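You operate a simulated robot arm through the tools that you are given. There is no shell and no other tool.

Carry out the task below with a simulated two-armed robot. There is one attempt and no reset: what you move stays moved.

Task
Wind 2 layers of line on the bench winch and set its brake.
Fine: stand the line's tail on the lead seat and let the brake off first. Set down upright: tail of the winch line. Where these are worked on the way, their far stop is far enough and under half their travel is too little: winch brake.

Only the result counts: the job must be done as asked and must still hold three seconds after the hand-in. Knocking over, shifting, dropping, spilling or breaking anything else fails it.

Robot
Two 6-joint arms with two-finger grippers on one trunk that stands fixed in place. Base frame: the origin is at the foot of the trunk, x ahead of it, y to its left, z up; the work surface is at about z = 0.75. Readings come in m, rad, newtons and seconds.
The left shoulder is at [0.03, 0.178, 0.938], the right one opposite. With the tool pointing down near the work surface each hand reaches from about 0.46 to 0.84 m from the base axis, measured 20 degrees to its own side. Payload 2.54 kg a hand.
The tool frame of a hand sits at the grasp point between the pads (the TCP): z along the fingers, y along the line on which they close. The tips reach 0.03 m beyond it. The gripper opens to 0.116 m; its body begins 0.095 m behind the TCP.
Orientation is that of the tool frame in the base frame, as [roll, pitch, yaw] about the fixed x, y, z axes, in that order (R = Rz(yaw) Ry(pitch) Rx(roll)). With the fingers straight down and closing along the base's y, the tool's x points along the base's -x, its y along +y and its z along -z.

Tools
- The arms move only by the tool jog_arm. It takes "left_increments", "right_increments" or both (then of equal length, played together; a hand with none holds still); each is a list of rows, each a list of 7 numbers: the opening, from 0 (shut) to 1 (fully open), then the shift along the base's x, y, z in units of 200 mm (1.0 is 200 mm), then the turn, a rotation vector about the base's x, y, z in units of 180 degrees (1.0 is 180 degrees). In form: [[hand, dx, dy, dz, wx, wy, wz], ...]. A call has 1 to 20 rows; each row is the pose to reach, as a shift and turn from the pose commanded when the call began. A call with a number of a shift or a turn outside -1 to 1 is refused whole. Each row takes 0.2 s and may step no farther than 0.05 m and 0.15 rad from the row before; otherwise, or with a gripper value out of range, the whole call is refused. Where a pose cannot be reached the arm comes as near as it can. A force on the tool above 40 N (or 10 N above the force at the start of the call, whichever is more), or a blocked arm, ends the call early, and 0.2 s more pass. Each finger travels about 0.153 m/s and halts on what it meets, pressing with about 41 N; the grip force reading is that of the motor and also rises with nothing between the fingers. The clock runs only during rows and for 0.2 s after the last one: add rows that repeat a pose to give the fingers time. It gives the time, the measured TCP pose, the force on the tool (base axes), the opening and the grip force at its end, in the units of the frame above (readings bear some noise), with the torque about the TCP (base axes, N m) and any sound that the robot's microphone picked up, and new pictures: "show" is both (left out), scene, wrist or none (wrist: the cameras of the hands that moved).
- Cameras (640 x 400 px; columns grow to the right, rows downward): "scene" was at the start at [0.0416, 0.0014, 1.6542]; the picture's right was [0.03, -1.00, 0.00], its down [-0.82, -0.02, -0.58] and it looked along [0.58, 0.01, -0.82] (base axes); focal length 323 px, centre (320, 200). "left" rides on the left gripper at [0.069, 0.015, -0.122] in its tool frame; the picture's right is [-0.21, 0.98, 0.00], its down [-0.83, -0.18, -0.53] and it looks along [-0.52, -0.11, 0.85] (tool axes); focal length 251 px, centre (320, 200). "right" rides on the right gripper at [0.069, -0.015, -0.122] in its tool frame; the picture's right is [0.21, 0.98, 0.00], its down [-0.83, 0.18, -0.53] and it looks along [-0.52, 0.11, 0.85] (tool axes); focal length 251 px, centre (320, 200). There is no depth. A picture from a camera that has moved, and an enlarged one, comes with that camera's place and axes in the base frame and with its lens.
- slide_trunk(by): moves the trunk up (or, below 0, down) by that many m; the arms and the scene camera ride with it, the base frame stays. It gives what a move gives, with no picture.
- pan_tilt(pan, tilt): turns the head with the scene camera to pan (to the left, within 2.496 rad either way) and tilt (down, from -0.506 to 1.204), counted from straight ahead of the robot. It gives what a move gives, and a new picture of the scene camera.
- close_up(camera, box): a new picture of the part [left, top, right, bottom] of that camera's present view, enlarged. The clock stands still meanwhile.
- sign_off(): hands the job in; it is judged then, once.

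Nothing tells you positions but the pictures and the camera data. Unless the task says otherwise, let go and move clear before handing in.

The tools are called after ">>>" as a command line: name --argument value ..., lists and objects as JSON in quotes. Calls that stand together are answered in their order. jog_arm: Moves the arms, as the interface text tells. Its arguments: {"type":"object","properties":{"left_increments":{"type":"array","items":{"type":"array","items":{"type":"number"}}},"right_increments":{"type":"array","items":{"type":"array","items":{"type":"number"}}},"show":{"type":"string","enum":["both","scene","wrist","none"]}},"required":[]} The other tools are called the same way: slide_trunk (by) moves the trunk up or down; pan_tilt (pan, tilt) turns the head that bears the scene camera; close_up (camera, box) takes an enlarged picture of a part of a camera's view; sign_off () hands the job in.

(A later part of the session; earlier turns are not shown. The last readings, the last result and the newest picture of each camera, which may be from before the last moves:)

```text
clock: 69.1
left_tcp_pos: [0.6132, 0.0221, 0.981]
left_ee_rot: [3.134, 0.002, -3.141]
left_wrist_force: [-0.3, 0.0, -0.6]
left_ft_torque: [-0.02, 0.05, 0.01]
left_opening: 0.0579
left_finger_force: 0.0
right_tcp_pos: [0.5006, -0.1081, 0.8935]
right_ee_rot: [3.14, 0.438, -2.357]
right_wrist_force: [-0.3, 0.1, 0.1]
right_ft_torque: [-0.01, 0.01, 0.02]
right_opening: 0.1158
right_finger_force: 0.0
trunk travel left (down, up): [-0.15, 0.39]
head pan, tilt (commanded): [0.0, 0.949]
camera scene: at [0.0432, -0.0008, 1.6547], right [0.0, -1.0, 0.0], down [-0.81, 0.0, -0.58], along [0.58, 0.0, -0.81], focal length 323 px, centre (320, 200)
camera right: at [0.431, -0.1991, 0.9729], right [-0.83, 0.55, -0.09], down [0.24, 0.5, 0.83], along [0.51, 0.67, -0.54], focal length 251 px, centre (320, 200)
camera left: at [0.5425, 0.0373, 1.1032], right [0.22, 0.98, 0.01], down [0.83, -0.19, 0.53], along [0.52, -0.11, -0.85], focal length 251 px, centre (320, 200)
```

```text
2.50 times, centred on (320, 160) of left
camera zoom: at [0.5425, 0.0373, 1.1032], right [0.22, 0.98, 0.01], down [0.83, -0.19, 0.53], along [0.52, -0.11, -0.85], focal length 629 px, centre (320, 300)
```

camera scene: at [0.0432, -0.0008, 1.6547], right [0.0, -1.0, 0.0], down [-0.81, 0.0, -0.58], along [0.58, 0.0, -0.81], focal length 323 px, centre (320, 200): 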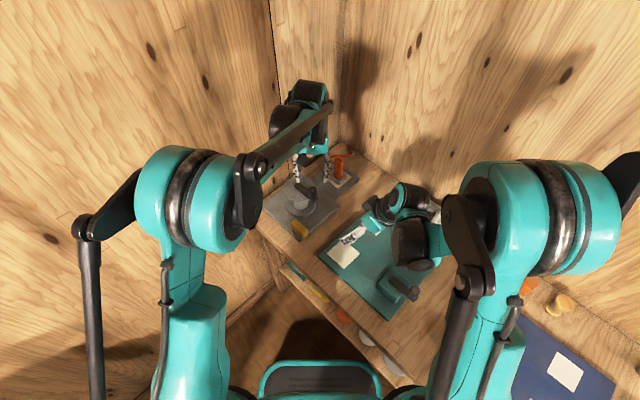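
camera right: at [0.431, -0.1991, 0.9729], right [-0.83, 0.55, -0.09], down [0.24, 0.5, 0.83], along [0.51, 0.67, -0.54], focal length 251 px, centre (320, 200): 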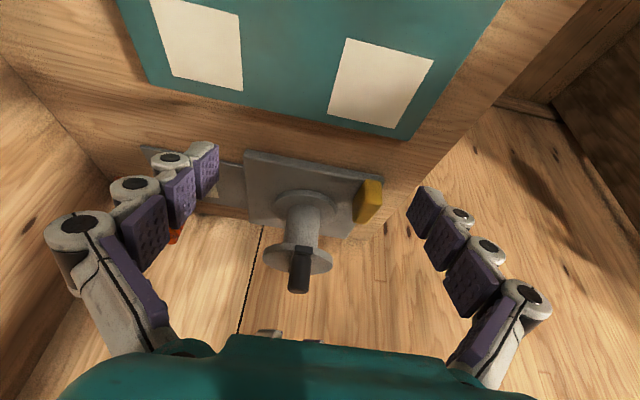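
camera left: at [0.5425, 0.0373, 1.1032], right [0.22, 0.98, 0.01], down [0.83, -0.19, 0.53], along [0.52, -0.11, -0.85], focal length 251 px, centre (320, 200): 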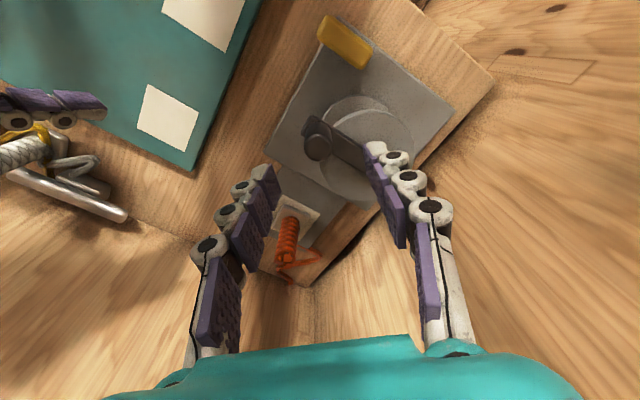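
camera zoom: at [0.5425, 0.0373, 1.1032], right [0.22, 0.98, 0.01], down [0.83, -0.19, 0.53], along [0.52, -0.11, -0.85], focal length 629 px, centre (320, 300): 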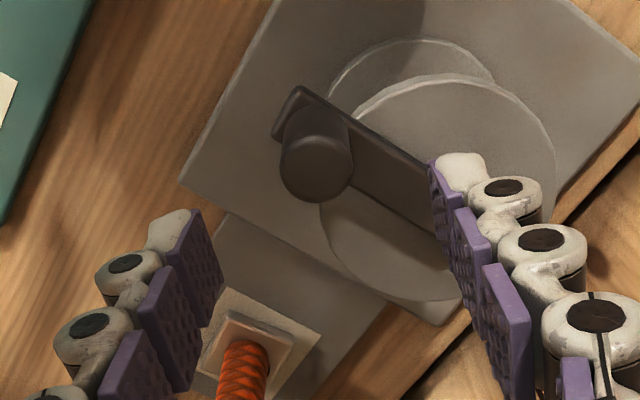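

Excellent view of the drum from the right camera. The knob is directly below the left hand at (0.6146, 0.0217); descending and gripping it with tips kept above the crank arm.

>>> jog_arm --left_increments '[[0.5, 0.007, -0.002, -0.15, 0, 0, 0], [0.5, 0.007, -0.002, -0.3, 0, 0, 0], [0.5, 0.007, -0.002, -0.38, 0, 0, 0], [0.5, 0.007, -0.002, -0.38, 0, 0, 0]]' --show "wrist"

>>> close_up --camera "right" --box '[200, 120, 440, 320]'

```text
clock: 70.1
left_tcp_pos: [0.6144, 0.0197, 0.9041]
left_ee_rot: [3.135, 0.0, -3.141]
left_wrist_force: [0.1, 0.4, 0.5]
left_ft_torque: [0.02, -0.03, -0.01]
left_opening: 0.058
left_finger_force: 0.1
right_tcp_pos: [0.5005, -0.1078, 0.8944]
right_ee_rot: [3.141, 0.438, -2.357]
right_wrist_force: [-0.1, 0.0, 0.0]
right_ft_torque: [-0.03, 0.01, 0.0]
right_opening: 0.1159
right_finger_force: 0.1
trunk travel left (down, up): [-0.15, 0.39]
head pan, tilt (commanded): [0.0, 0.949]
camera left: at [0.5434, 0.0346, 1.027], right [0.22, 0.98, 0.01], down [0.83, -0.19, 0.53], along [0.52, -0.11, -0.85], focal length 251 px, centre (320, 200)
```

left: 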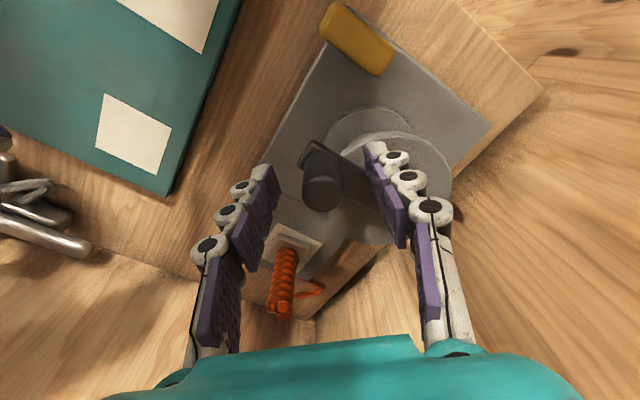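

```text
2.00 times, centred on (320, 220) of right
camera zoom: at [0.4303, -0.1988, 0.9733], right [-0.83, 0.55, -0.09], down [0.24, 0.5, 0.83], along [0.51, 0.67, -0.54], focal length 503 px, centre (320, 160)
```

zoom: 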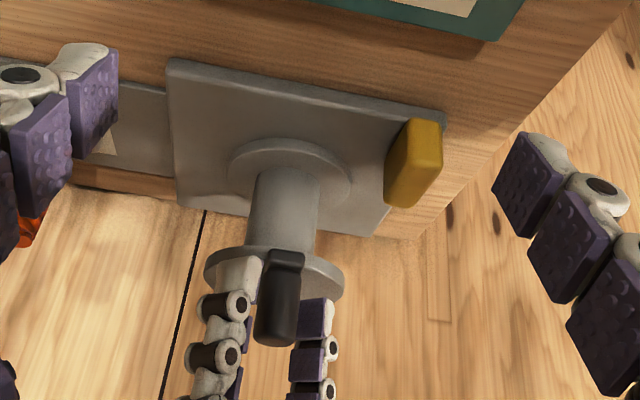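

>>> jog_arm --left_increments '[[0.35, 0, 0.008, 0, 0, 0, 0], [0.2, 0, 0.008, 0, 0, 0, 0], [0.1, 0, 0.008, 0, 0, 0, 0], [0.1, 0, 0.008, 0, 0, 0, 0]]' --show "wrist"

>>> close_up --camera "right" --box '[200, 120, 440, 320]'

```text
clock: 71.1
left_tcp_pos: [0.6131, 0.0217, 0.9053]
left_ee_rot: [3.135, 0.001, 3.139]
left_wrist_force: [-2.2, -2.4, -1.3]
left_ft_torque: [-0.04, 0.0, 0.03]
left_opening: 0.0231
left_finger_force: 45.0
right_tcp_pos: [0.5007, -0.1082, 0.8933]
right_ee_rot: [3.141, 0.436, -2.357]
right_wrist_force: [0.2, 0.4, 0.6]
right_ft_torque: [-0.02, 0.01, -0.01]
right_opening: 0.1158
right_finger_force: 0.1
trunk travel left (down, up): [-0.15, 0.39]
head pan, tilt (commanded): [0.0, 0.949]
camera left: at [0.5431, 0.0363, 1.0274], right [0.22, 0.98, 0.01], down [0.83, -0.19, 0.53], along [0.52, -0.11, -0.85], focal length 251 px, centre (320, 200)
```

left: 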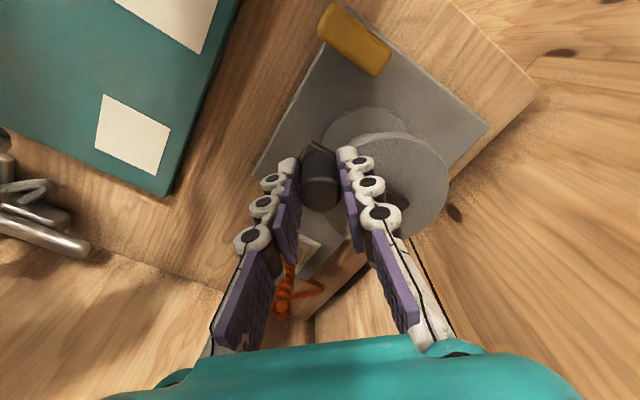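

```text
2.00 times, centred on (320, 220) of right
camera zoom: at [0.4303, -0.199, 0.9732], right [-0.83, 0.55, -0.09], down [0.24, 0.5, 0.83], along [0.51, 0.67, -0.54], focal length 503 px, centre (320, 160)
```

zoom: 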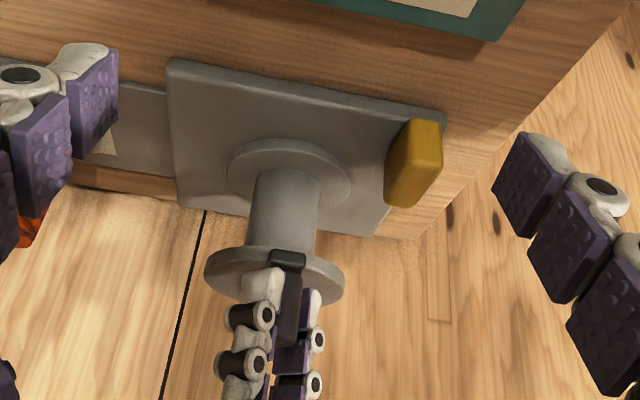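

Gripped the knob (23 mm) with almost no side load. I'll test-turn about 20° counter-clockwise and watch the forces and drum.

>>> jog_arm --left_increments '[[0.1, 0.019, -0.015, 0, 0, 0, 0], [0.1, 0.038, -0.0285, 0, 0, 0, 0], [0.1, 0.059, -0.041, 0, 0, 0, 0], [0.1, 0.08, -0.0505, 0, 0, 0, 0], [0.1, 0.08, -0.0505, 0, 0, 0, 0]]' --show "wrist"

>>> close_up --camera "right" --box '[200, 120, 440, 320]'

```text
clock: 72.3
left_tcp_pos: [0.6303, 0.0112, 0.9059]
left_ee_rot: [3.135, -0.003, 3.14]
left_wrist_force: [-11.3, -13.4, -25.6]
left_ft_torque: [-0.29, 0.01, 0.14]
left_opening: 0.0227
left_finger_force: 45.1
right_tcp_pos: [0.5009, -0.1098, 0.8932]
right_ee_rot: [3.141, 0.439, -2.358]
right_wrist_force: [-0.7, 0.2, 0.3]
right_ft_torque: [-0.02, 0.0, 0.02]
right_opening: 0.1161
right_finger_force: 0.0
trunk travel left (down, up): [-0.15, 0.39]
head pan, tilt (commanded): [0.0, 0.949]
camera left: at [0.5605, 0.026, 1.028], right [0.22, 0.98, 0.01], down [0.83, -0.19, 0.53], along [0.52, -0.11, -0.85], focal length 251 px, centre (320, 200)
```

left: 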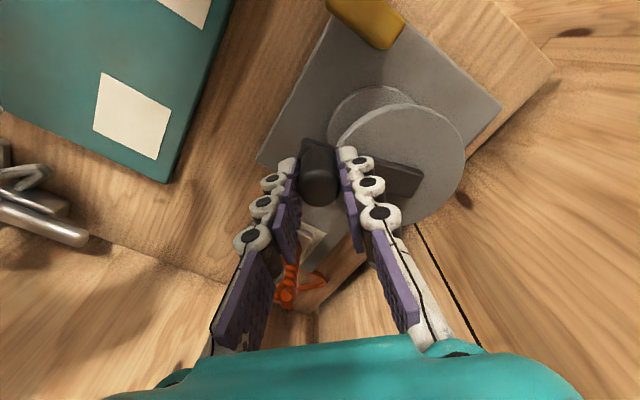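

```text
2.00 times, centred on (320, 220) of right
camera zoom: at [0.4311, -0.2002, 0.9724], right [-0.83, 0.55, -0.09], down [0.24, 0.5, 0.83], along [0.51, 0.67, -0.54], focal length 503 px, centre (320, 160)
```

zoom: 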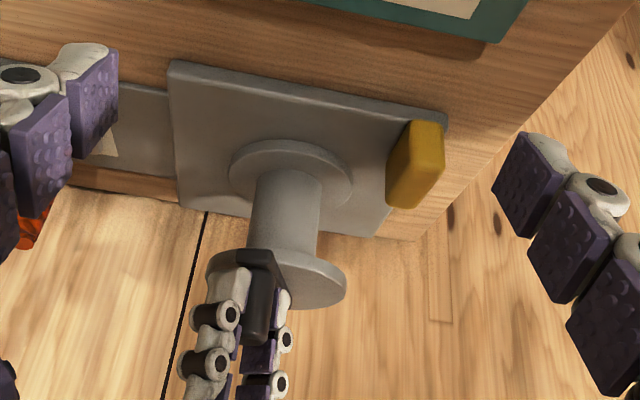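

The crank turns smoothly. I'll regrip to shed load and continue counter-clockwise a quarter turn along the circle about (0.650, 0.0625).

>>> jog_arm --left_increments '[[0.3, 0, 0, 0, 0, 0, 0], [0.3, 0, 0, 0, 0, 0, 0], [0.1, 0, 0, 0, 0, 0, 0], [0.1, 0, 0, 0, 0, 0, 0]]' --show "none"

>>> jog_arm --left_increments '[[0.1, 0.069, -0.0175, 0, 0, 0, 0], [0.1, 0.1405, -0.0165, 0, 0, 0, 0], [0.1, 0.209, 0.003, 0, 0, 0, 0], [0.1, 0.2705, 0.0395, 0, 0, 0, 0], [0.1, 0.3205, 0.0905, 0, 0, 0, 0], [0.1, 0.355, 0.153, 0, 0, 0, 0], [0.1, 0.355, 0.153, 0, 0, 0, 0]]' --show "wrist"

>>> close_up --camera "right" --box '[200, 120, 440, 320]'

```text
clock: 73.3
left_tcp_pos: [0.6301, 0.0115, 0.9071]
left_ee_rot: [3.134, 0.0, 3.14]
left_wrist_force: [-3.4, -10.5, 0.4]
left_ft_torque: [-0.38, 0.28, -0.16]
left_opening: 0.0229
left_finger_force: 45.0
right_tcp_pos: [0.5002, -0.109, 0.8926]
right_ee_rot: [3.141, 0.441, -2.355]
right_wrist_force: [0.5, -0.4, 0.2]
right_ft_torque: [-0.03, -0.02, -0.01]
right_opening: 0.1161
right_finger_force: 0.1
trunk travel left (down, up): [-0.15, 0.39]
head pan, tilt (commanded): [0.0, 0.949]
```

```text
clock: 74.3
left_tcp_pos: [0.6862, 0.0103, 0.9064]
left_ee_rot: [-3.138, 0.006, 3.135]
left_wrist_force: [8.3, -29.0, 3.5]
left_ft_torque: [-0.85, -0.27, 0.45]
left_opening: 0.0307
left_finger_force: 14.4
right_tcp_pos: [0.4994, -0.1097, 0.8933]
right_ee_rot: [3.138, 0.44, -2.358]
right_wrist_force: [1.3, -0.1, -0.2]
right_ft_torque: [-0.03, 0.02, -0.03]
right_opening: 0.1158
right_finger_force: 0.0
trunk travel left (down, up): [-0.15, 0.39]
head pan, tilt (commanded): [0.0, 0.949]
stopped in row 5 (left hand): the force on the tool passed its limit at 42 N (the readings are from after the stop); the commanded pose is now the measured one
camera left: at [0.6143, 0.0269, 1.0287], right [0.22, 0.98, 0.0], down [0.82, -0.18, 0.54], along [0.52, -0.12, -0.84], focal length 251 px, centre (320, 200)
```

left: 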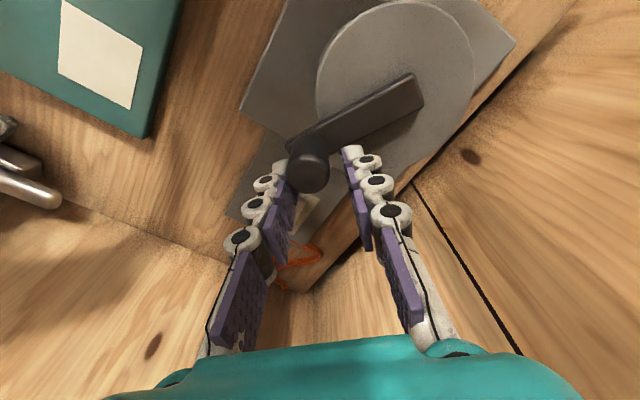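

```text
2.00 times, centred on (320, 220) of right
camera zoom: at [0.4309, -0.2009, 0.9726], right [-0.83, 0.55, -0.09], down [0.24, 0.49, 0.84], along [0.51, 0.67, -0.54], focal length 503 px, centre (320, 160)
```

zoom: 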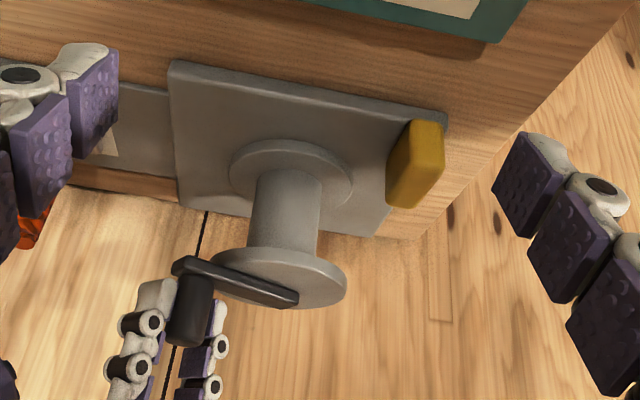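

The hand's path and the knob's circle disagreed, so the pads slid along the knob. I'll measure the knob and drum more accurately from this view.

>>> close_up --camera "left" --box '[270, 0, 510, 200]'

>>> close_up --camera "scene" --box '[280, 150, 350, 220]'

>>> close_up --camera "right" --box '[250, 220, 350, 320]'

```text
2.00 times, centred on (390, 100) of left
camera zoom: at [0.6143, 0.0269, 1.0287], right [0.22, 0.98, 0.0], down [0.82, -0.18, 0.54], along [0.52, -0.12, -0.84], focal length 503 px, centre (180, 400)
```

zoom: 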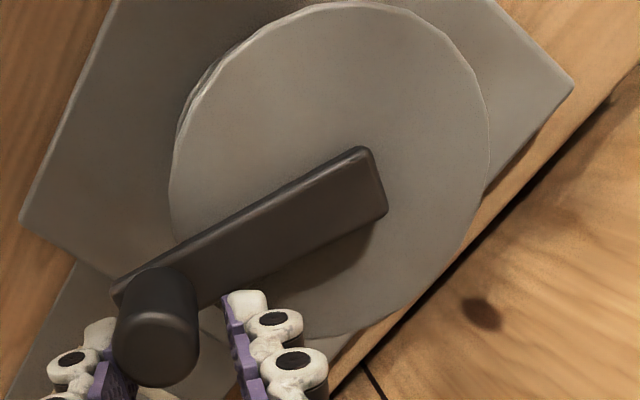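

```text
5.71 times, centred on (315, 185) of scene
camera zoom: at [0.043, -0.004, 1.6548], right [0.0, -1.0, 0.0], down [-0.81, 0.0, -0.58], along [0.58, 0.0, -0.81], focal length 1846 px, centre (349, 286)
```

zoom: 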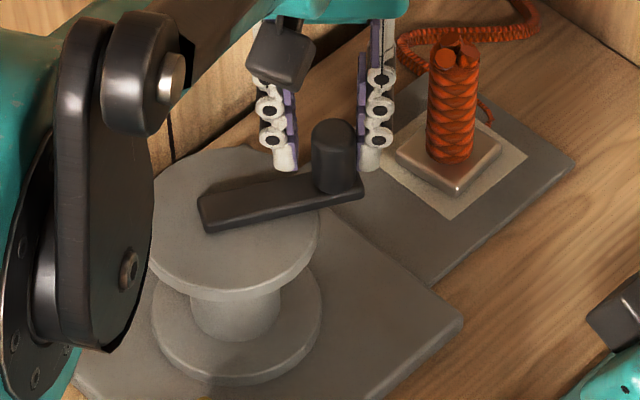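

```text
4.00 times, centred on (300, 270) of right
camera zoom: at [0.4309, -0.2009, 0.9726], right [-0.83, 0.55, -0.09], down [0.24, 0.49, 0.84], along [0.51, 0.67, -0.54], focal length 1006 px, centre (400, -80)
```

zoom: 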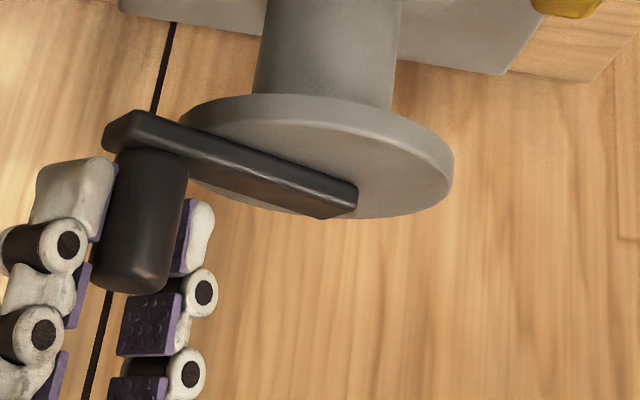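

The true crank circle looks slightly larger, with the axis near (0.653, 0.0655) and radius ≈ 0.0595. I'll recentre on the knob at about (0.676, 0.0065) and regrip to measure it.

>>> jog_arm --left_increments '[[0.35, 0, 0, 0, 0, 0, 0], [0.4, 0, 0, 0, 0, 0, 0], [0.4, -0.03, -0.01, 0, 0, 0, 0], [0.4, -0.05, -0.018, 0, 0, 0, 0], [0.25, -0.05, -0.018, 0, 0, 0, 0], [0.1, -0.05, -0.018, 0, 0, 0, 0], [0.1, -0.05, -0.018, 0, 0, 0, 0]]' --show "wrist"

>>> close_up --camera "left" --box '[240, 80, 400, 240]'

>>> close_up --camera "scene" --box '[280, 150, 350, 220]'

```text
clock: 75.9
left_tcp_pos: [0.6754, 0.0081, 0.9064]
left_ee_rot: [-3.14, 0.004, 3.137]
left_wrist_force: [6.1, -24.1, 4.4]
left_ft_torque: [-0.73, -0.18, 0.11]
left_opening: 0.0282
left_finger_force: 12.1
right_tcp_pos: [0.5009, -0.1105, 0.8925]
right_ee_rot: [3.14, 0.44, -2.358]
right_wrist_force: [-0.1, -1.3, -0.1]
right_ft_torque: [0.05, 0.01, 0.04]
right_opening: 0.1161
right_finger_force: 0.0
trunk travel left (down, up): [-0.15, 0.39]
head pan, tilt (commanded): [0.0, 0.949]
camera left: at [0.6037, 0.0246, 1.0292], right [0.22, 0.98, 0.0], down [0.82, -0.19, 0.54], along [0.52, -0.12, -0.84], focal length 251 px, centre (320, 200)
```

left: 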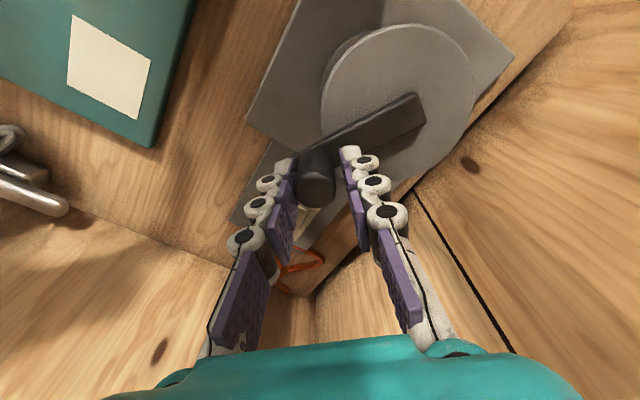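

```text
2.50 times, centred on (320, 160) of left
camera zoom: at [0.6037, 0.0246, 1.0292], right [0.22, 0.98, 0.0], down [0.82, -0.19, 0.54], along [0.52, -0.12, -0.84], focal length 629 px, centre (320, 300)
```

zoom: 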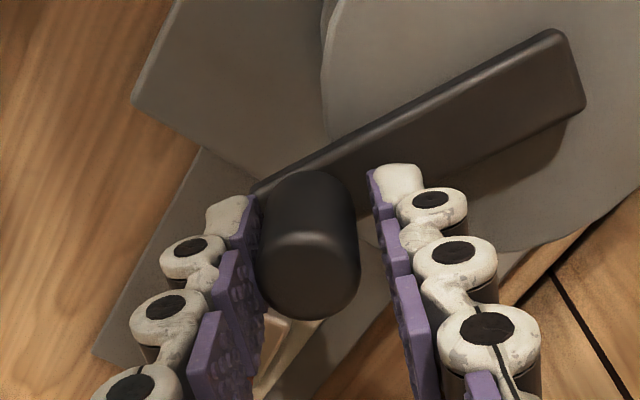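

```text
5.71 times, centred on (315, 185) of scene
camera zoom: at [0.0425, -0.0044, 1.6548], right [0.0, -1.0, 0.0], down [-0.81, 0.0, -0.58], along [0.58, 0.0, -0.81], focal length 1846 px, centre (349, 286)
```

zoom: 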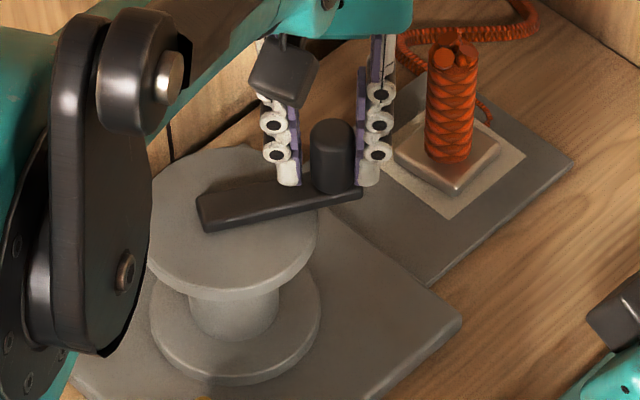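

The inner fingertip is resting against the crank arm, so the arm is taller than I assumed. I'll open, raise 11 mm, recentre on the knob (about y 0.005) and regrip.

>>> jog_arm --left_increments '[[0.35, 0, -0.005, 0.01, 0, 0, 0], [0.4, 0, -0.01, 0.04, 0, 0, 0], [0.4, 0, -0.013, 0.055, 0, 0, 0], [0.25, 0, -0.013, 0.055, 0, 0, 0], [0.1, 0, -0.013, 0.055, 0, 0, 0], [0.1, 0, -0.013, 0.055, 0, 0, 0]]' --show "wrist"

>>> close_up --camera "left" --box '[240, 80, 400, 240]'

>>> close_up --camera "right" --box '[230, 200, 370, 340]'

```text
clock: 77.3
left_tcp_pos: [0.6756, 0.007, 0.9173]
left_ee_rot: [-3.14, 0.004, 3.135]
left_wrist_force: [4.2, -23.6, -0.2]
left_ft_torque: [-0.77, -0.18, 0.2]
left_opening: 0.0229
left_finger_force: 44.6
right_tcp_pos: [0.5, -0.1107, 0.8933]
right_ee_rot: [3.139, 0.44, -2.358]
right_wrist_force: [-0.4, 0.5, 0.0]
right_ft_torque: [-0.01, 0.0, 0.01]
right_opening: 0.1162
right_finger_force: 0.0
trunk travel left (down, up): [-0.15, 0.39]
head pan, tilt (commanded): [0.0, 0.949]
camera left: at [0.6045, 0.0226, 1.0395], right [0.22, 0.98, 0.0], down [0.82, -0.18, 0.54], along [0.52, -0.12, -0.84], focal length 251 px, centre (320, 200)
```

left: 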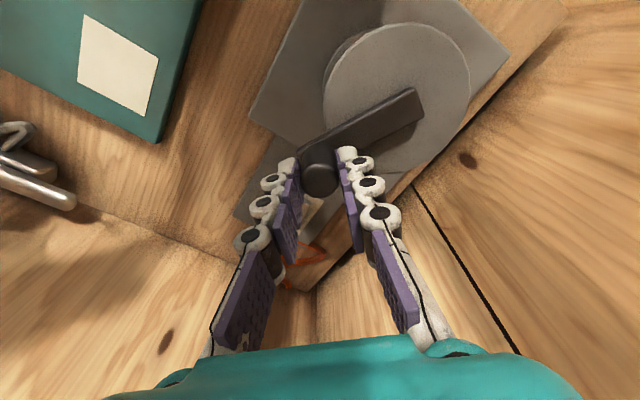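

```text
2.50 times, centred on (320, 160) of left
camera zoom: at [0.6045, 0.0226, 1.0395], right [0.22, 0.98, 0.0], down [0.82, -0.18, 0.54], along [0.52, -0.12, -0.84], focal length 629 px, centre (320, 300)
```

zoom: 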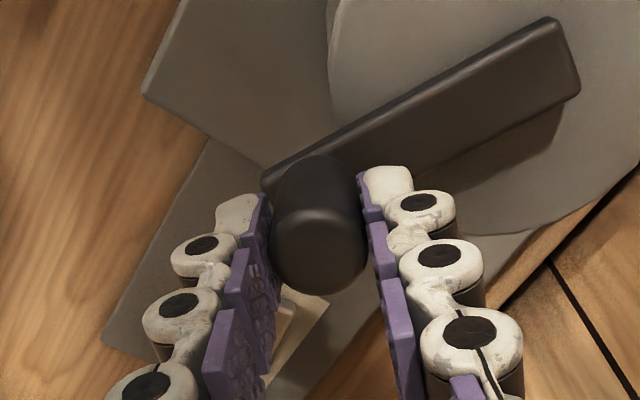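

```text
2.86 times, centred on (300, 270) of right
camera zoom: at [0.4307, -0.2013, 0.9726], right [-0.83, 0.55, -0.09], down [0.24, 0.49, 0.84], along [0.51, 0.67, -0.54], focal length 718 px, centre (377, 0)
```

zoom: 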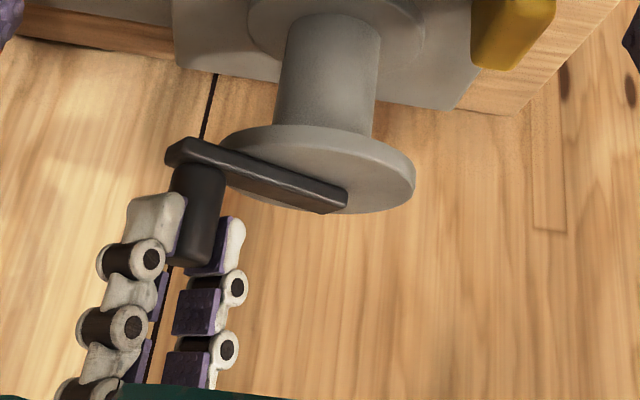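

>>> jog_arm --left_increments '[[0.1, 0, -0.006, 0, 0, 0, 0], [0.1, 0, -0.012, 0, 0, 0, 0], [0.1, 0, -0.012, 0, 0, 0, 0]]' --show "none"

```text
clock: 78.1
left_tcp_pos: [0.6766, 0.0064, 0.9175]
left_ee_rot: [3.14, 0.003, 3.139]
left_wrist_force: [9.2, -23.5, 5.3]
left_ft_torque: [-0.68, -0.24, -0.09]
left_opening: 0.0228
left_finger_force: 45.3
right_tcp_pos: [0.5, -0.1082, 0.8932]
right_ee_rot: [3.14, 0.44, -2.358]
right_wrist_force: [0.3, -0.5, -0.4]
right_ft_torque: [0.0, -0.02, 0.01]
right_opening: 0.1161
right_finger_force: 0.0
trunk travel left (down, up): [-0.15, 0.39]
head pan, tilt (commanded): [0.0, 0.949]
```

>>> jog_arm --left_increments '[[0.35, 0, 0, 0, 0, 0, 0], [0.4, 0, 0, 0, 0, 0, 0], [0.4, 0, 0, 0, 0, 0, 0], [0.4, 0, 0, 0, 0, 0, 0]]' --show "wrist"

>>> close_up --camera "left" --box '[240, 80, 400, 240]'

>>> close_up --camera "right" --box '[230, 200, 370, 340]'

>>> close_up --camera "scene" --box '[260, 120, 380, 220]'

```text
clock: 79.1
left_tcp_pos: [0.676, 0.01, 0.9169]
left_ee_rot: [-3.14, 0.004, 3.138]
left_wrist_force: [0.2, 0.7, 0.0]
left_ft_torque: [0.01, 0.01, -0.01]
left_opening: 0.0462
left_finger_force: 0.1
right_tcp_pos: [0.4986, -0.1076, 0.8933]
right_ee_rot: [3.141, 0.439, -2.355]
right_wrist_force: [0.2, 0.1, -1.1]
right_ft_torque: [0.03, 0.03, 0.01]
right_opening: 0.1157
right_finger_force: 0.0
trunk travel left (down, up): [-0.15, 0.39]
head pan, tilt (commanded): [0.0, 0.949]
camera left: at [0.604, 0.0249, 1.0396], right [0.22, 0.98, 0.0], down [0.82, -0.18, 0.54], along [0.52, -0.12, -0.84], focal length 251 px, centre (320, 200)
```

left: 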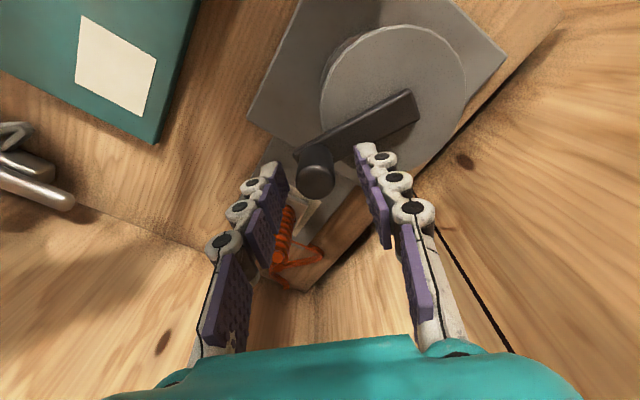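

```text
2.50 times, centred on (320, 160) of left
camera zoom: at [0.604, 0.0249, 1.0396], right [0.22, 0.98, 0.0], down [0.82, -0.18, 0.54], along [0.52, -0.12, -0.84], focal length 629 px, centre (320, 300)
```

zoom: 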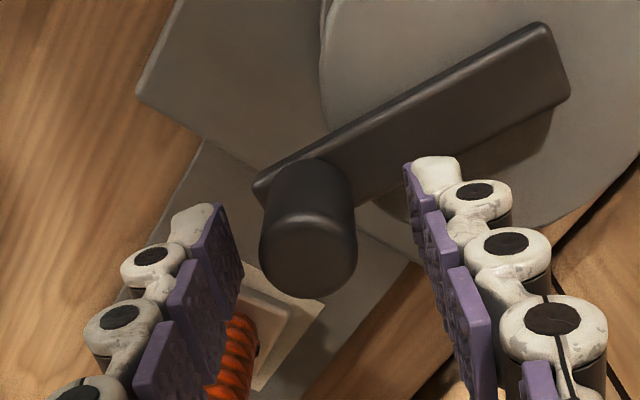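

```text
2.86 times, centred on (300, 270) of right
camera zoom: at [0.4305, -0.1988, 0.9731], right [-0.83, 0.55, -0.09], down [0.24, 0.5, 0.83], along [0.51, 0.67, -0.54], focal length 718 px, centre (377, 0)
```

zoom: 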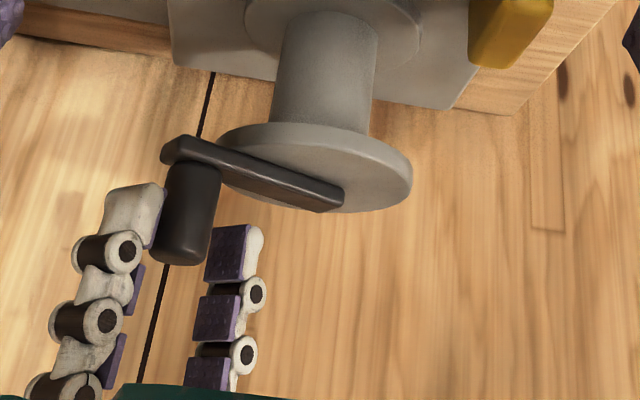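

```text
4.00 times, centred on (320, 170) of scene
camera zoom: at [0.0422, -0.0006, 1.6548], right [0.0, -1.0, 0.0], down [-0.81, 0.0, -0.58], along [0.58, 0.0, -0.81], focal length 1292 px, centre (320, 320)
```

zoom: 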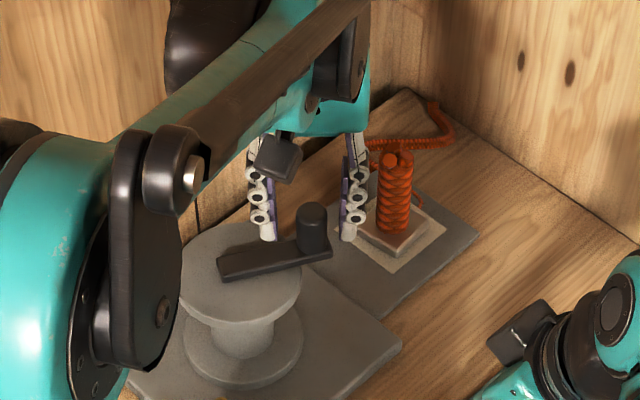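

Free reading shows the trunk sways under load, which confused my numbers. Combining views: axis ≈ (0.6565, 0.066), radius ≈ 0.062, knob now at about (0.676, 0.0065). Recentre and grip, higher above the arm.

>>> jog_arm --left_increments '[[0.4, 0, -0.008, 0, 0, 0, 0], [0.4, 0, -0.016, 0, 0, 0, 0], [0.25, 0, -0.016, 0, 0, 0, 0], [0.1, 0, -0.016, 0, 0, 0, 0], [0.1, 0, -0.016, 0, 0, 0, 0]]' --show "none"

>>> close_up --camera "left" --box '[240, 80, 400, 240]'

```text
clock: 80.3
left_tcp_pos: [0.6747, 0.007, 0.9182]
left_ee_rot: [-3.141, 0.003, 3.139]
left_wrist_force: [-1.3, 4.0, -1.4]
left_ft_torque: [0.1, 0.16, 0.04]
left_opening: 0.0227
left_finger_force: 45.0
right_tcp_pos: [0.4993, -0.1069, 0.8945]
right_ee_rot: [3.14, 0.438, -2.355]
right_wrist_force: [0.4, 0.0, 0.1]
right_ft_torque: [-0.02, 0.0, 0.0]
right_opening: 0.1158
right_finger_force: 0.0
trunk travel left (down, up): [-0.15, 0.39]
head pan, tilt (commanded): [0.0, 0.949]
```

```text
2.50 times, centred on (320, 160) of left
camera zoom: at [0.6037, 0.0221, 1.04], right [0.22, 0.98, 0.0], down [0.82, -0.18, 0.54], along [0.52, -0.12, -0.84], focal length 629 px, centre (320, 300)
```

zoom: 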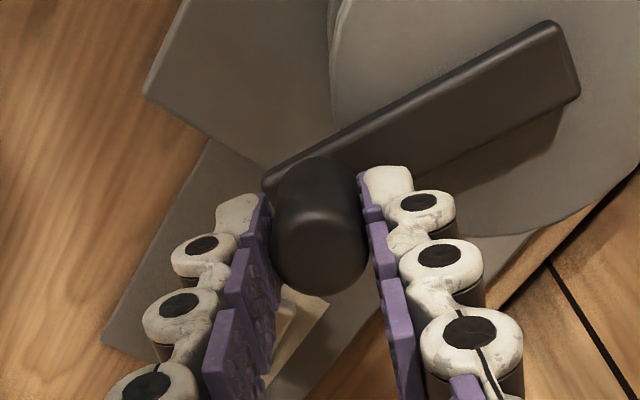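

Gripped with minimal side load now. Turning 45° further counter-clockwise along the corrected circle.

>>> jog_arm --left_increments '[[0.1, 0.036, 0.0145, 0, 0, 0, 0], [0.1, 0.073, 0.034, 0, 0, 0, 0], [0.1, 0.106, 0.0585, 0, 0, 0, 0], [0.1, 0.135, 0.086, 0, 0, 0, 0], [0.1, 0.16, 0.118, 0, 0, 0, 0], [0.1, 0.1815, 0.1525, 0, 0, 0, 0], [0.1, 0.1815, 0.1525, 0, 0, 0, 0]]' --show "wrist"

>>> close_up --camera "right" --box '[230, 200, 370, 340]'

```text
clock: 81.9
left_tcp_pos: [0.7126, 0.0351, 0.919]
left_ee_rot: [-3.141, 0.004, 3.137]
left_wrist_force: [24.7, -13.6, 15.3]
left_ft_torque: [-0.27, -0.3, 0.07]
left_opening: 0.023
left_finger_force: 44.7
right_tcp_pos: [0.5016, -0.1077, 0.8929]
right_ee_rot: [3.14, 0.44, -2.355]
right_wrist_force: [0.1, 0.4, -0.2]
right_ft_torque: [-0.04, 0.01, 0.0]
right_opening: 0.116
right_finger_force: 0.1
trunk travel left (down, up): [-0.15, 0.39]
head pan, tilt (commanded): [0.0, 0.949]
camera left: at [0.6422, 0.0515, 1.0397], right [0.22, 0.98, 0.0], down [0.82, -0.18, 0.54], along [0.53, -0.12, -0.84], focal length 251 px, centre (320, 200)
```

left: 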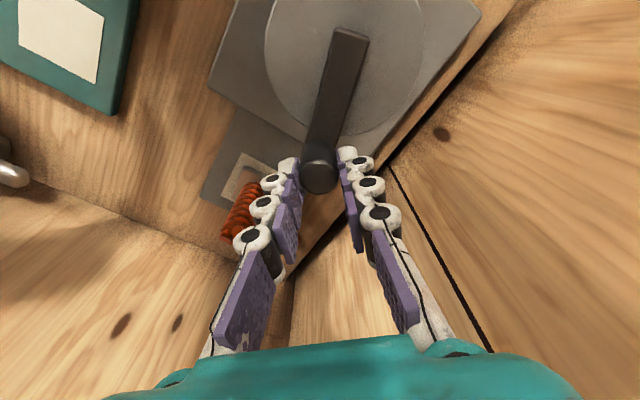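

```text
2.86 times, centred on (300, 270) of right
camera zoom: at [0.4317, -0.1999, 0.9726], right [-0.83, 0.55, -0.09], down [0.24, 0.5, 0.83], along [0.51, 0.67, -0.54], focal length 718 px, centre (377, 0)
```

zoom: 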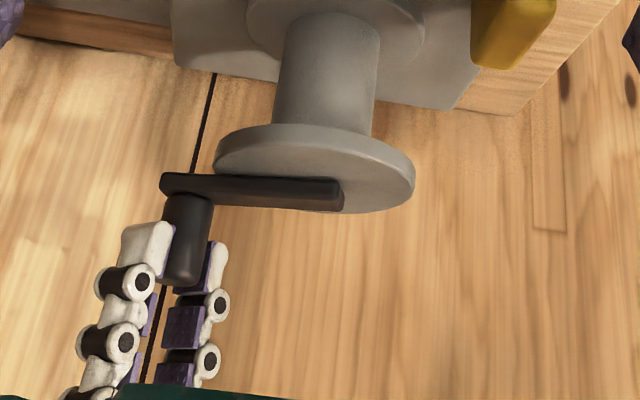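

>>> close_up --camera "left" --box '[240, 80, 400, 240]'

>>> jog_arm --left_increments '[[0.3, 0, 0, 0, 0, 0, 0], [0.4, 0, 0, 0, 0, 0, 0], [0.4, 0, 0, 0, 0, 0, 0]]' --show "none"

>>> close_up --camera "left" --box '[240, 80, 400, 240]'

>>> close_up --camera "left" --box '[200, 0, 520, 200]'

```text
2.50 times, centred on (320, 160) of left
camera zoom: at [0.6422, 0.0515, 1.0397], right [0.22, 0.98, 0.0], down [0.82, -0.18, 0.54], along [0.53, -0.12, -0.84], focal length 629 px, centre (320, 300)
```

zoom: 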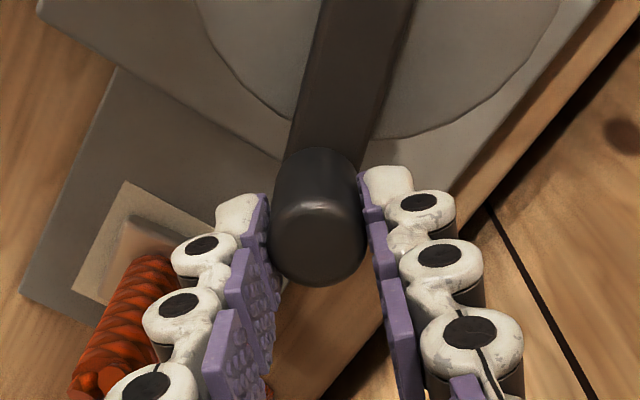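

```text
clock: 82.7
left_tcp_pos: [0.7113, 0.0374, 0.9171]
left_ee_rot: [-3.139, 0.003, 3.138]
left_wrist_force: [-0.8, -0.2, 0.4]
left_ft_torque: [-0.01, 0.03, 0.02]
left_opening: 0.0465
left_finger_force: 0.2
right_tcp_pos: [0.5002, -0.1078, 0.894]
right_ee_rot: [-3.14, 0.437, -2.356]
right_wrist_force: [0.5, 0.3, 0.3]
right_ft_torque: [0.02, 0.0, 0.0]
right_opening: 0.1162
right_finger_force: 0.1
trunk travel left (down, up): [-0.15, 0.39]
head pan, tilt (commanded): [0.0, 0.949]
```

```text
2.50 times, centred on (320, 160) of left
camera zoom: at [0.64, 0.0525, 1.04], right [0.22, 0.98, 0.0], down [0.82, -0.18, 0.54], along [0.52, -0.12, -0.84], focal length 629 px, centre (320, 300)
```

zoom: 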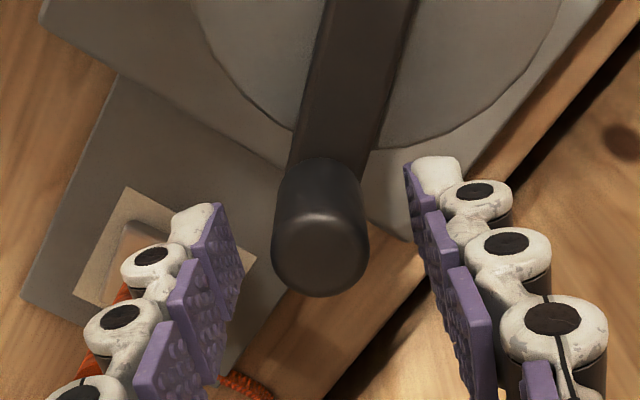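

```text
2.00 times, centred on (360, 100) of left
camera zoom: at [0.64, 0.0525, 1.04], right [0.22, 0.98, 0.0], down [0.82, -0.18, 0.54], along [0.52, -0.12, -0.84], focal length 503 px, centre (240, 400)
```

zoom: 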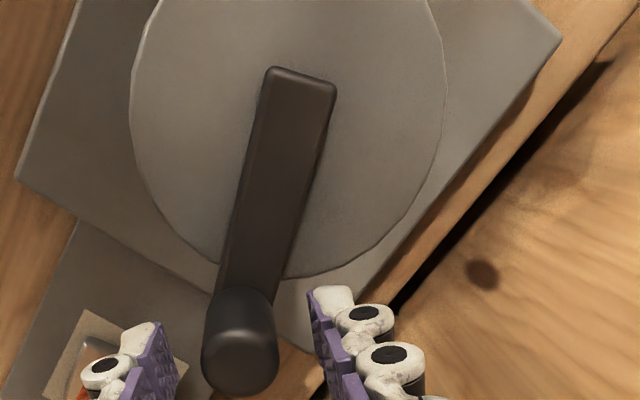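

The circle fits well now (knob at TCP when free). The hard grip causes stick-slip loads, so I'll try a lighter grip by commanding an opening just under the knob's diameter.

>>> jog_arm --left_increments '[[0.25, 0, 0, 0, 0, 0, 0], [0.19, 0, 0, 0, 0, 0, 0], [0.19, 0, 0, 0, 0, 0, 0], [0.19, 0, 0, 0, 0, 0, 0]]' --show "none"

>>> jog_arm --left_increments '[[0.18, 0, 0, 0, 0, 0, 0], [0.18, 0, 0, 0, 0, 0, 0]]' --show "none"

```text
clock: 83.7
left_tcp_pos: [0.7109, 0.0371, 0.9167]
left_ee_rot: [-3.14, 0.003, 3.139]
left_wrist_force: [-0.1, 0.5, -0.4]
left_ft_torque: [0.01, -0.05, -0.01]
left_opening: 0.0233
left_finger_force: 22.4
right_tcp_pos: [0.5006, -0.1089, 0.8937]
right_ee_rot: [-3.141, 0.438, -2.357]
right_wrist_force: [-0.1, -0.4, -0.6]
right_ft_torque: [0.04, -0.01, -0.02]
right_opening: 0.1161
right_finger_force: 0.0
trunk travel left (down, up): [-0.15, 0.39]
head pan, tilt (commanded): [0.0, 0.949]
```

```text
clock: 84.3
left_tcp_pos: [0.7113, 0.0372, 0.9182]
left_ee_rot: [-3.14, 0.004, 3.138]
left_wrist_force: [-0.1, -0.8, 0.6]
left_ft_torque: [0.03, 0.05, -0.05]
left_opening: 0.0229
left_finger_force: 45.4
right_tcp_pos: [0.4998, -0.1069, 0.8932]
right_ee_rot: [3.141, 0.44, -2.356]
right_wrist_force: [-0.4, 0.0, 0.3]
right_ft_torque: [0.01, 0.01, 0.0]
right_opening: 0.1159
right_finger_force: 0.0
trunk travel left (down, up): [-0.15, 0.39]
head pan, tilt (commanded): [0.0, 0.949]
```

Grip force is proportional: 0.19 gives 22 N, 0.18 gives 45 N. I'll use 0.192 and continue the circle another 105°.

>>> jog_arm --left_increments '[[0.192, 0.0275, 0.076, 0, 0, 0, 0], [0.192, 0.0345, 0.1565, 0, 0, 0, 0], [0.192, 0.0205, 0.236, 0, 0, 0, 0], [0.192, -0.0135, 0.3095, 0, 0, 0, 0], [0.192, -0.0655, 0.3715, 0, 0, 0, 0], [0.192, -0.132, 0.418, 0, 0, 0, 0], [0.192, -0.208, 0.4455, 0, 0, 0, 0], [0.192, -0.208, 0.4455, 0, 0, 0, 0]]' --show "wrist"

>>> close_up --camera "right" --box '[230, 180, 400, 340]'

>>> close_up --camera "left" --box '[240, 80, 400, 240]'

```text
clock: 86.1
left_tcp_pos: [0.6701, 0.1241, 0.9184]
left_ee_rot: [-3.139, 0.002, 3.136]
left_wrist_force: [-0.9, -4.1, 1.0]
left_ft_torque: [-0.11, 0.05, 0.03]
left_opening: 0.025
left_finger_force: 1.7
right_tcp_pos: [0.5007, -0.1076, 0.8926]
right_ee_rot: [3.141, 0.442, -2.356]
right_wrist_force: [-0.9, 0.0, -0.4]
right_ft_torque: [-0.03, 0.01, -0.01]
right_opening: 0.1165
right_finger_force: 0.1
trunk travel left (down, up): [-0.15, 0.39]
head pan, tilt (commanded): [0.0, 0.949]
camera left: at [0.5984, 0.14, 1.0398], right [0.22, 0.98, 0.0], down [0.82, -0.18, 0.54], along [0.52, -0.12, -0.84], focal length 251 px, centre (320, 200)
```

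left: 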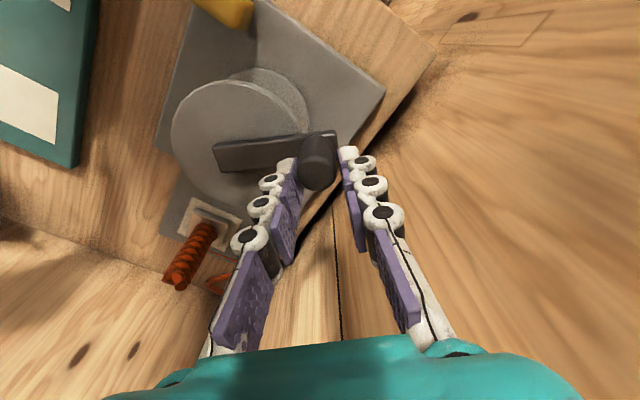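

```text
2.50 times, centred on (315, 260) of right
camera zoom: at [0.4304, -0.1992, 0.9731], right [-0.83, 0.55, -0.09], down [0.24, 0.5, 0.83], along [0.51, 0.67, -0.54], focal length 629 px, centre (332, 50)
```

zoom: 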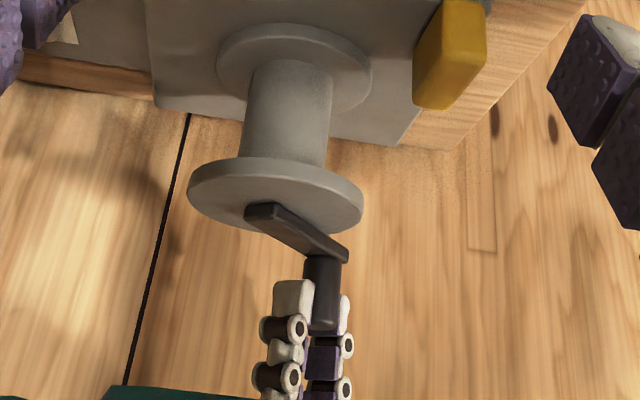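

```text
2.50 times, centred on (320, 160) of left
camera zoom: at [0.5984, 0.14, 1.0398], right [0.22, 0.98, 0.0], down [0.82, -0.18, 0.54], along [0.52, -0.12, -0.84], focal length 629 px, centre (320, 300)
```

zoom: 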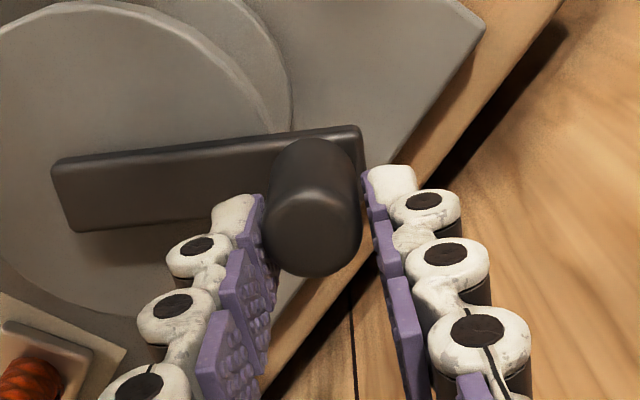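

The crank followed to about φ=80°. I'll continue counter-clockwise to complete the first full turn with a slightly firmer grip.

>>> jog_arm --left_increments '[[0.186, -0.045, -0.002, 0, 0, 0, 0], [0.186, -0.0985, -0.0065, 0, 0, 0, 0], [0.186, -0.1755, -0.024, 0, 0, 0, 0], [0.186, -0.246, -0.0605, 0, 0, 0, 0], [0.186, -0.304, -0.1135, 0, 0, 0, 0], [0.186, -0.3465, -0.1805, 0, 0, 0, 0], [0.186, -0.3705, -0.256, 0, 0, 0, 0], [0.186, -0.374, -0.335, 0, 0, 0, 0], [0.186, -0.3565, -0.412, 0, 0, 0, 0], [0.186, -0.32, -0.4825, 0, 0, 0, 0], [0.186, -0.29, -0.519, 0, 0, 0, 0], [0.186, -0.29, -0.519, 0, 0, 0, 0]]' --show "wrist"

>>> close_up --camera "right" --box '[230, 180, 400, 340]'

>>> close_up --camera "left" --box '[240, 80, 400, 240]'

```text
clock: 88.7
left_tcp_pos: [0.611, 0.021, 0.9168]
left_ee_rot: [-3.14, 0.003, 3.139]
left_wrist_force: [-4.6, 6.9, -4.8]
left_ft_torque: [0.25, 0.12, 0.49]
left_opening: 0.0228
left_finger_force: 44.6
right_tcp_pos: [0.4997, -0.1072, 0.8931]
right_ee_rot: [3.141, 0.437, -2.357]
right_wrist_force: [-0.1, -0.4, -0.7]
right_ft_torque: [0.0, 0.0, -0.01]
right_opening: 0.1158
right_finger_force: 0.0
trunk travel left (down, up): [-0.15, 0.39]
head pan, tilt (commanded): [0.0, 0.949]
camera left: at [0.5402, 0.0366, 1.0394], right [0.22, 0.98, 0.0], down [0.82, -0.18, 0.54], along [0.52, -0.12, -0.84], focal length 251 px, centre (320, 200)
```

left: 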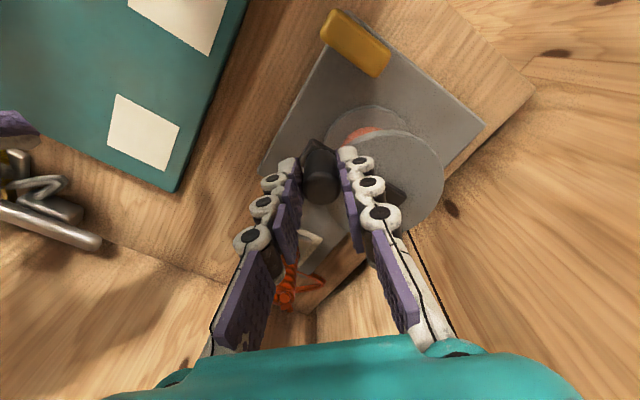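

```text
2.50 times, centred on (315, 260) of right
camera zoom: at [0.4304, -0.1983, 0.9732], right [-0.83, 0.55, -0.09], down [0.24, 0.5, 0.83], along [0.51, 0.67, -0.54], focal length 629 px, centre (332, 50)
```

zoom: 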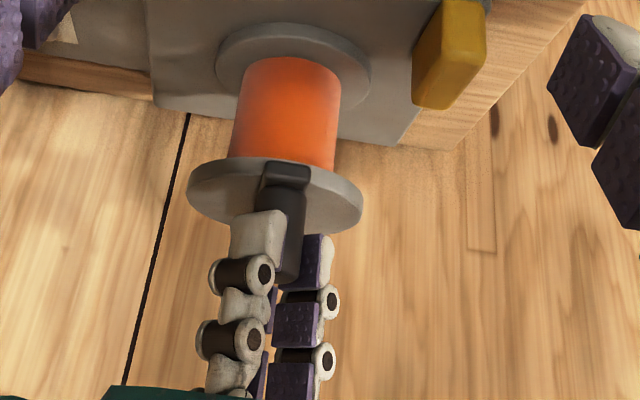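

```text
2.50 times, centred on (320, 160) of left
camera zoom: at [0.5402, 0.0366, 1.0394], right [0.22, 0.98, 0.0], down [0.82, -0.18, 0.54], along [0.52, -0.12, -0.84], focal length 629 px, centre (320, 300)
```

zoom: 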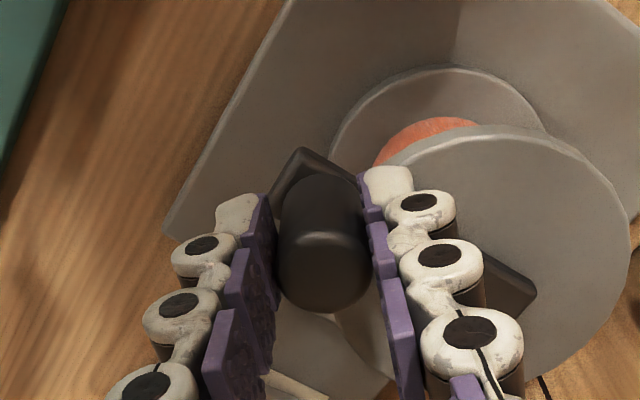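

One full counter-clockwise turn put one orange layer on the drum, so two layers should be two turns. Continuing with the second turn, the first part (195°).

>>> jog_arm --left_increments '[[0.187, 0.068, -0.0505, 0, 0, 0, 0], [0.187, 0.1425, -0.0815, 0, 0, 0, 0], [0.187, 0.221, -0.0925, 0, 0, 0, 0], [0.187, 0.2995, -0.083, 0, 0, 0, 0], [0.187, 0.3725, -0.0535, 0, 0, 0, 0], [0.187, 0.436, -0.006, 0, 0, 0, 0], [0.187, 0.485, 0.0565, 0, 0, 0, 0], [0.187, 0.516, 0.129, 0, 0, 0, 0], [0.187, 0.527, 0.2075, 0, 0, 0, 0], [0.187, 0.5175, 0.286, 0, 0, 0, 0], [0.187, 0.488, 0.359, 0, 0, 0, 0], [0.187, 0.4405, 0.4225, 0, 0, 0, 0], [0.187, 0.378, 0.4715, 0, 0, 0, 0], [0.187, 0.378, 0.4715, 0, 0, 0, 0]]' --show "wrist"

>>> close_up --camera "right" --box '[230, 180, 400, 340]'

>>> close_up --camera "left" --box '[240, 80, 400, 240]'

```text
clock: 90.0
left_tcp_pos: [0.6866, 0.0193, 0.9181]
left_ee_rot: [3.137, -0.01, -3.14]
left_wrist_force: [-22.2, 17.1, 0.4]
left_ft_torque: [0.17, 0.74, 0.52]
left_opening: 0.0328
left_finger_force: 9.1
right_tcp_pos: [0.4982, -0.1071, 0.8948]
right_ee_rot: [-3.14, 0.441, -2.356]
right_wrist_force: [0.2, 0.7, -0.2]
right_ft_torque: [0.0, 0.01, 0.04]
right_opening: 0.116
right_finger_force: 0.0
trunk travel left (down, up): [-0.15, 0.39]
head pan, tilt (commanded): [0.0, 0.949]
stopped in row 6 (left hand): the force on the tool passed its limit at 49 N (the readings are from after the stop); the commanded pose is now the measured one
camera left: at [0.6168, 0.0338, 1.0417], right [0.21, 0.98, 0.0], down [0.83, -0.18, 0.52], along [0.51, -0.11, -0.85], focal length 251 px, centre (320, 200)
```

left: 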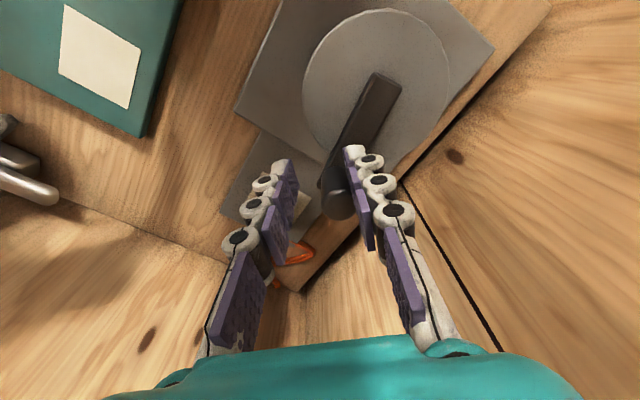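

```text
2.50 times, centred on (315, 260) of right
camera zoom: at [0.4285, -0.1981, 0.9743], right [-0.83, 0.55, -0.09], down [0.24, 0.5, 0.83], along [0.51, 0.67, -0.54], focal length 629 px, centre (332, 50)
```

zoom: 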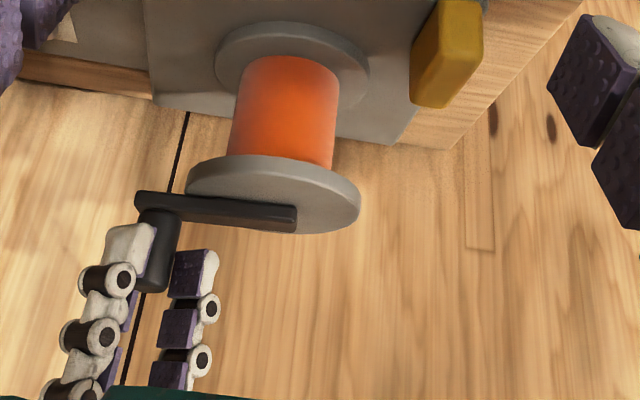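

```text
2.50 times, centred on (320, 160) of left
camera zoom: at [0.6168, 0.0338, 1.0417], right [0.21, 0.98, 0.0], down [0.83, -0.18, 0.52], along [0.51, -0.11, -0.85], focal length 629 px, centre (320, 300)
```

zoom: 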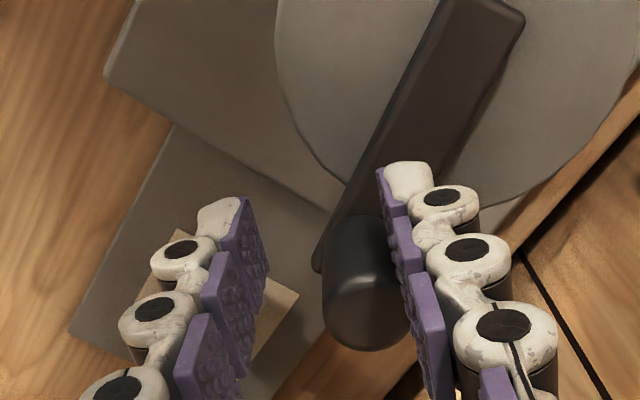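

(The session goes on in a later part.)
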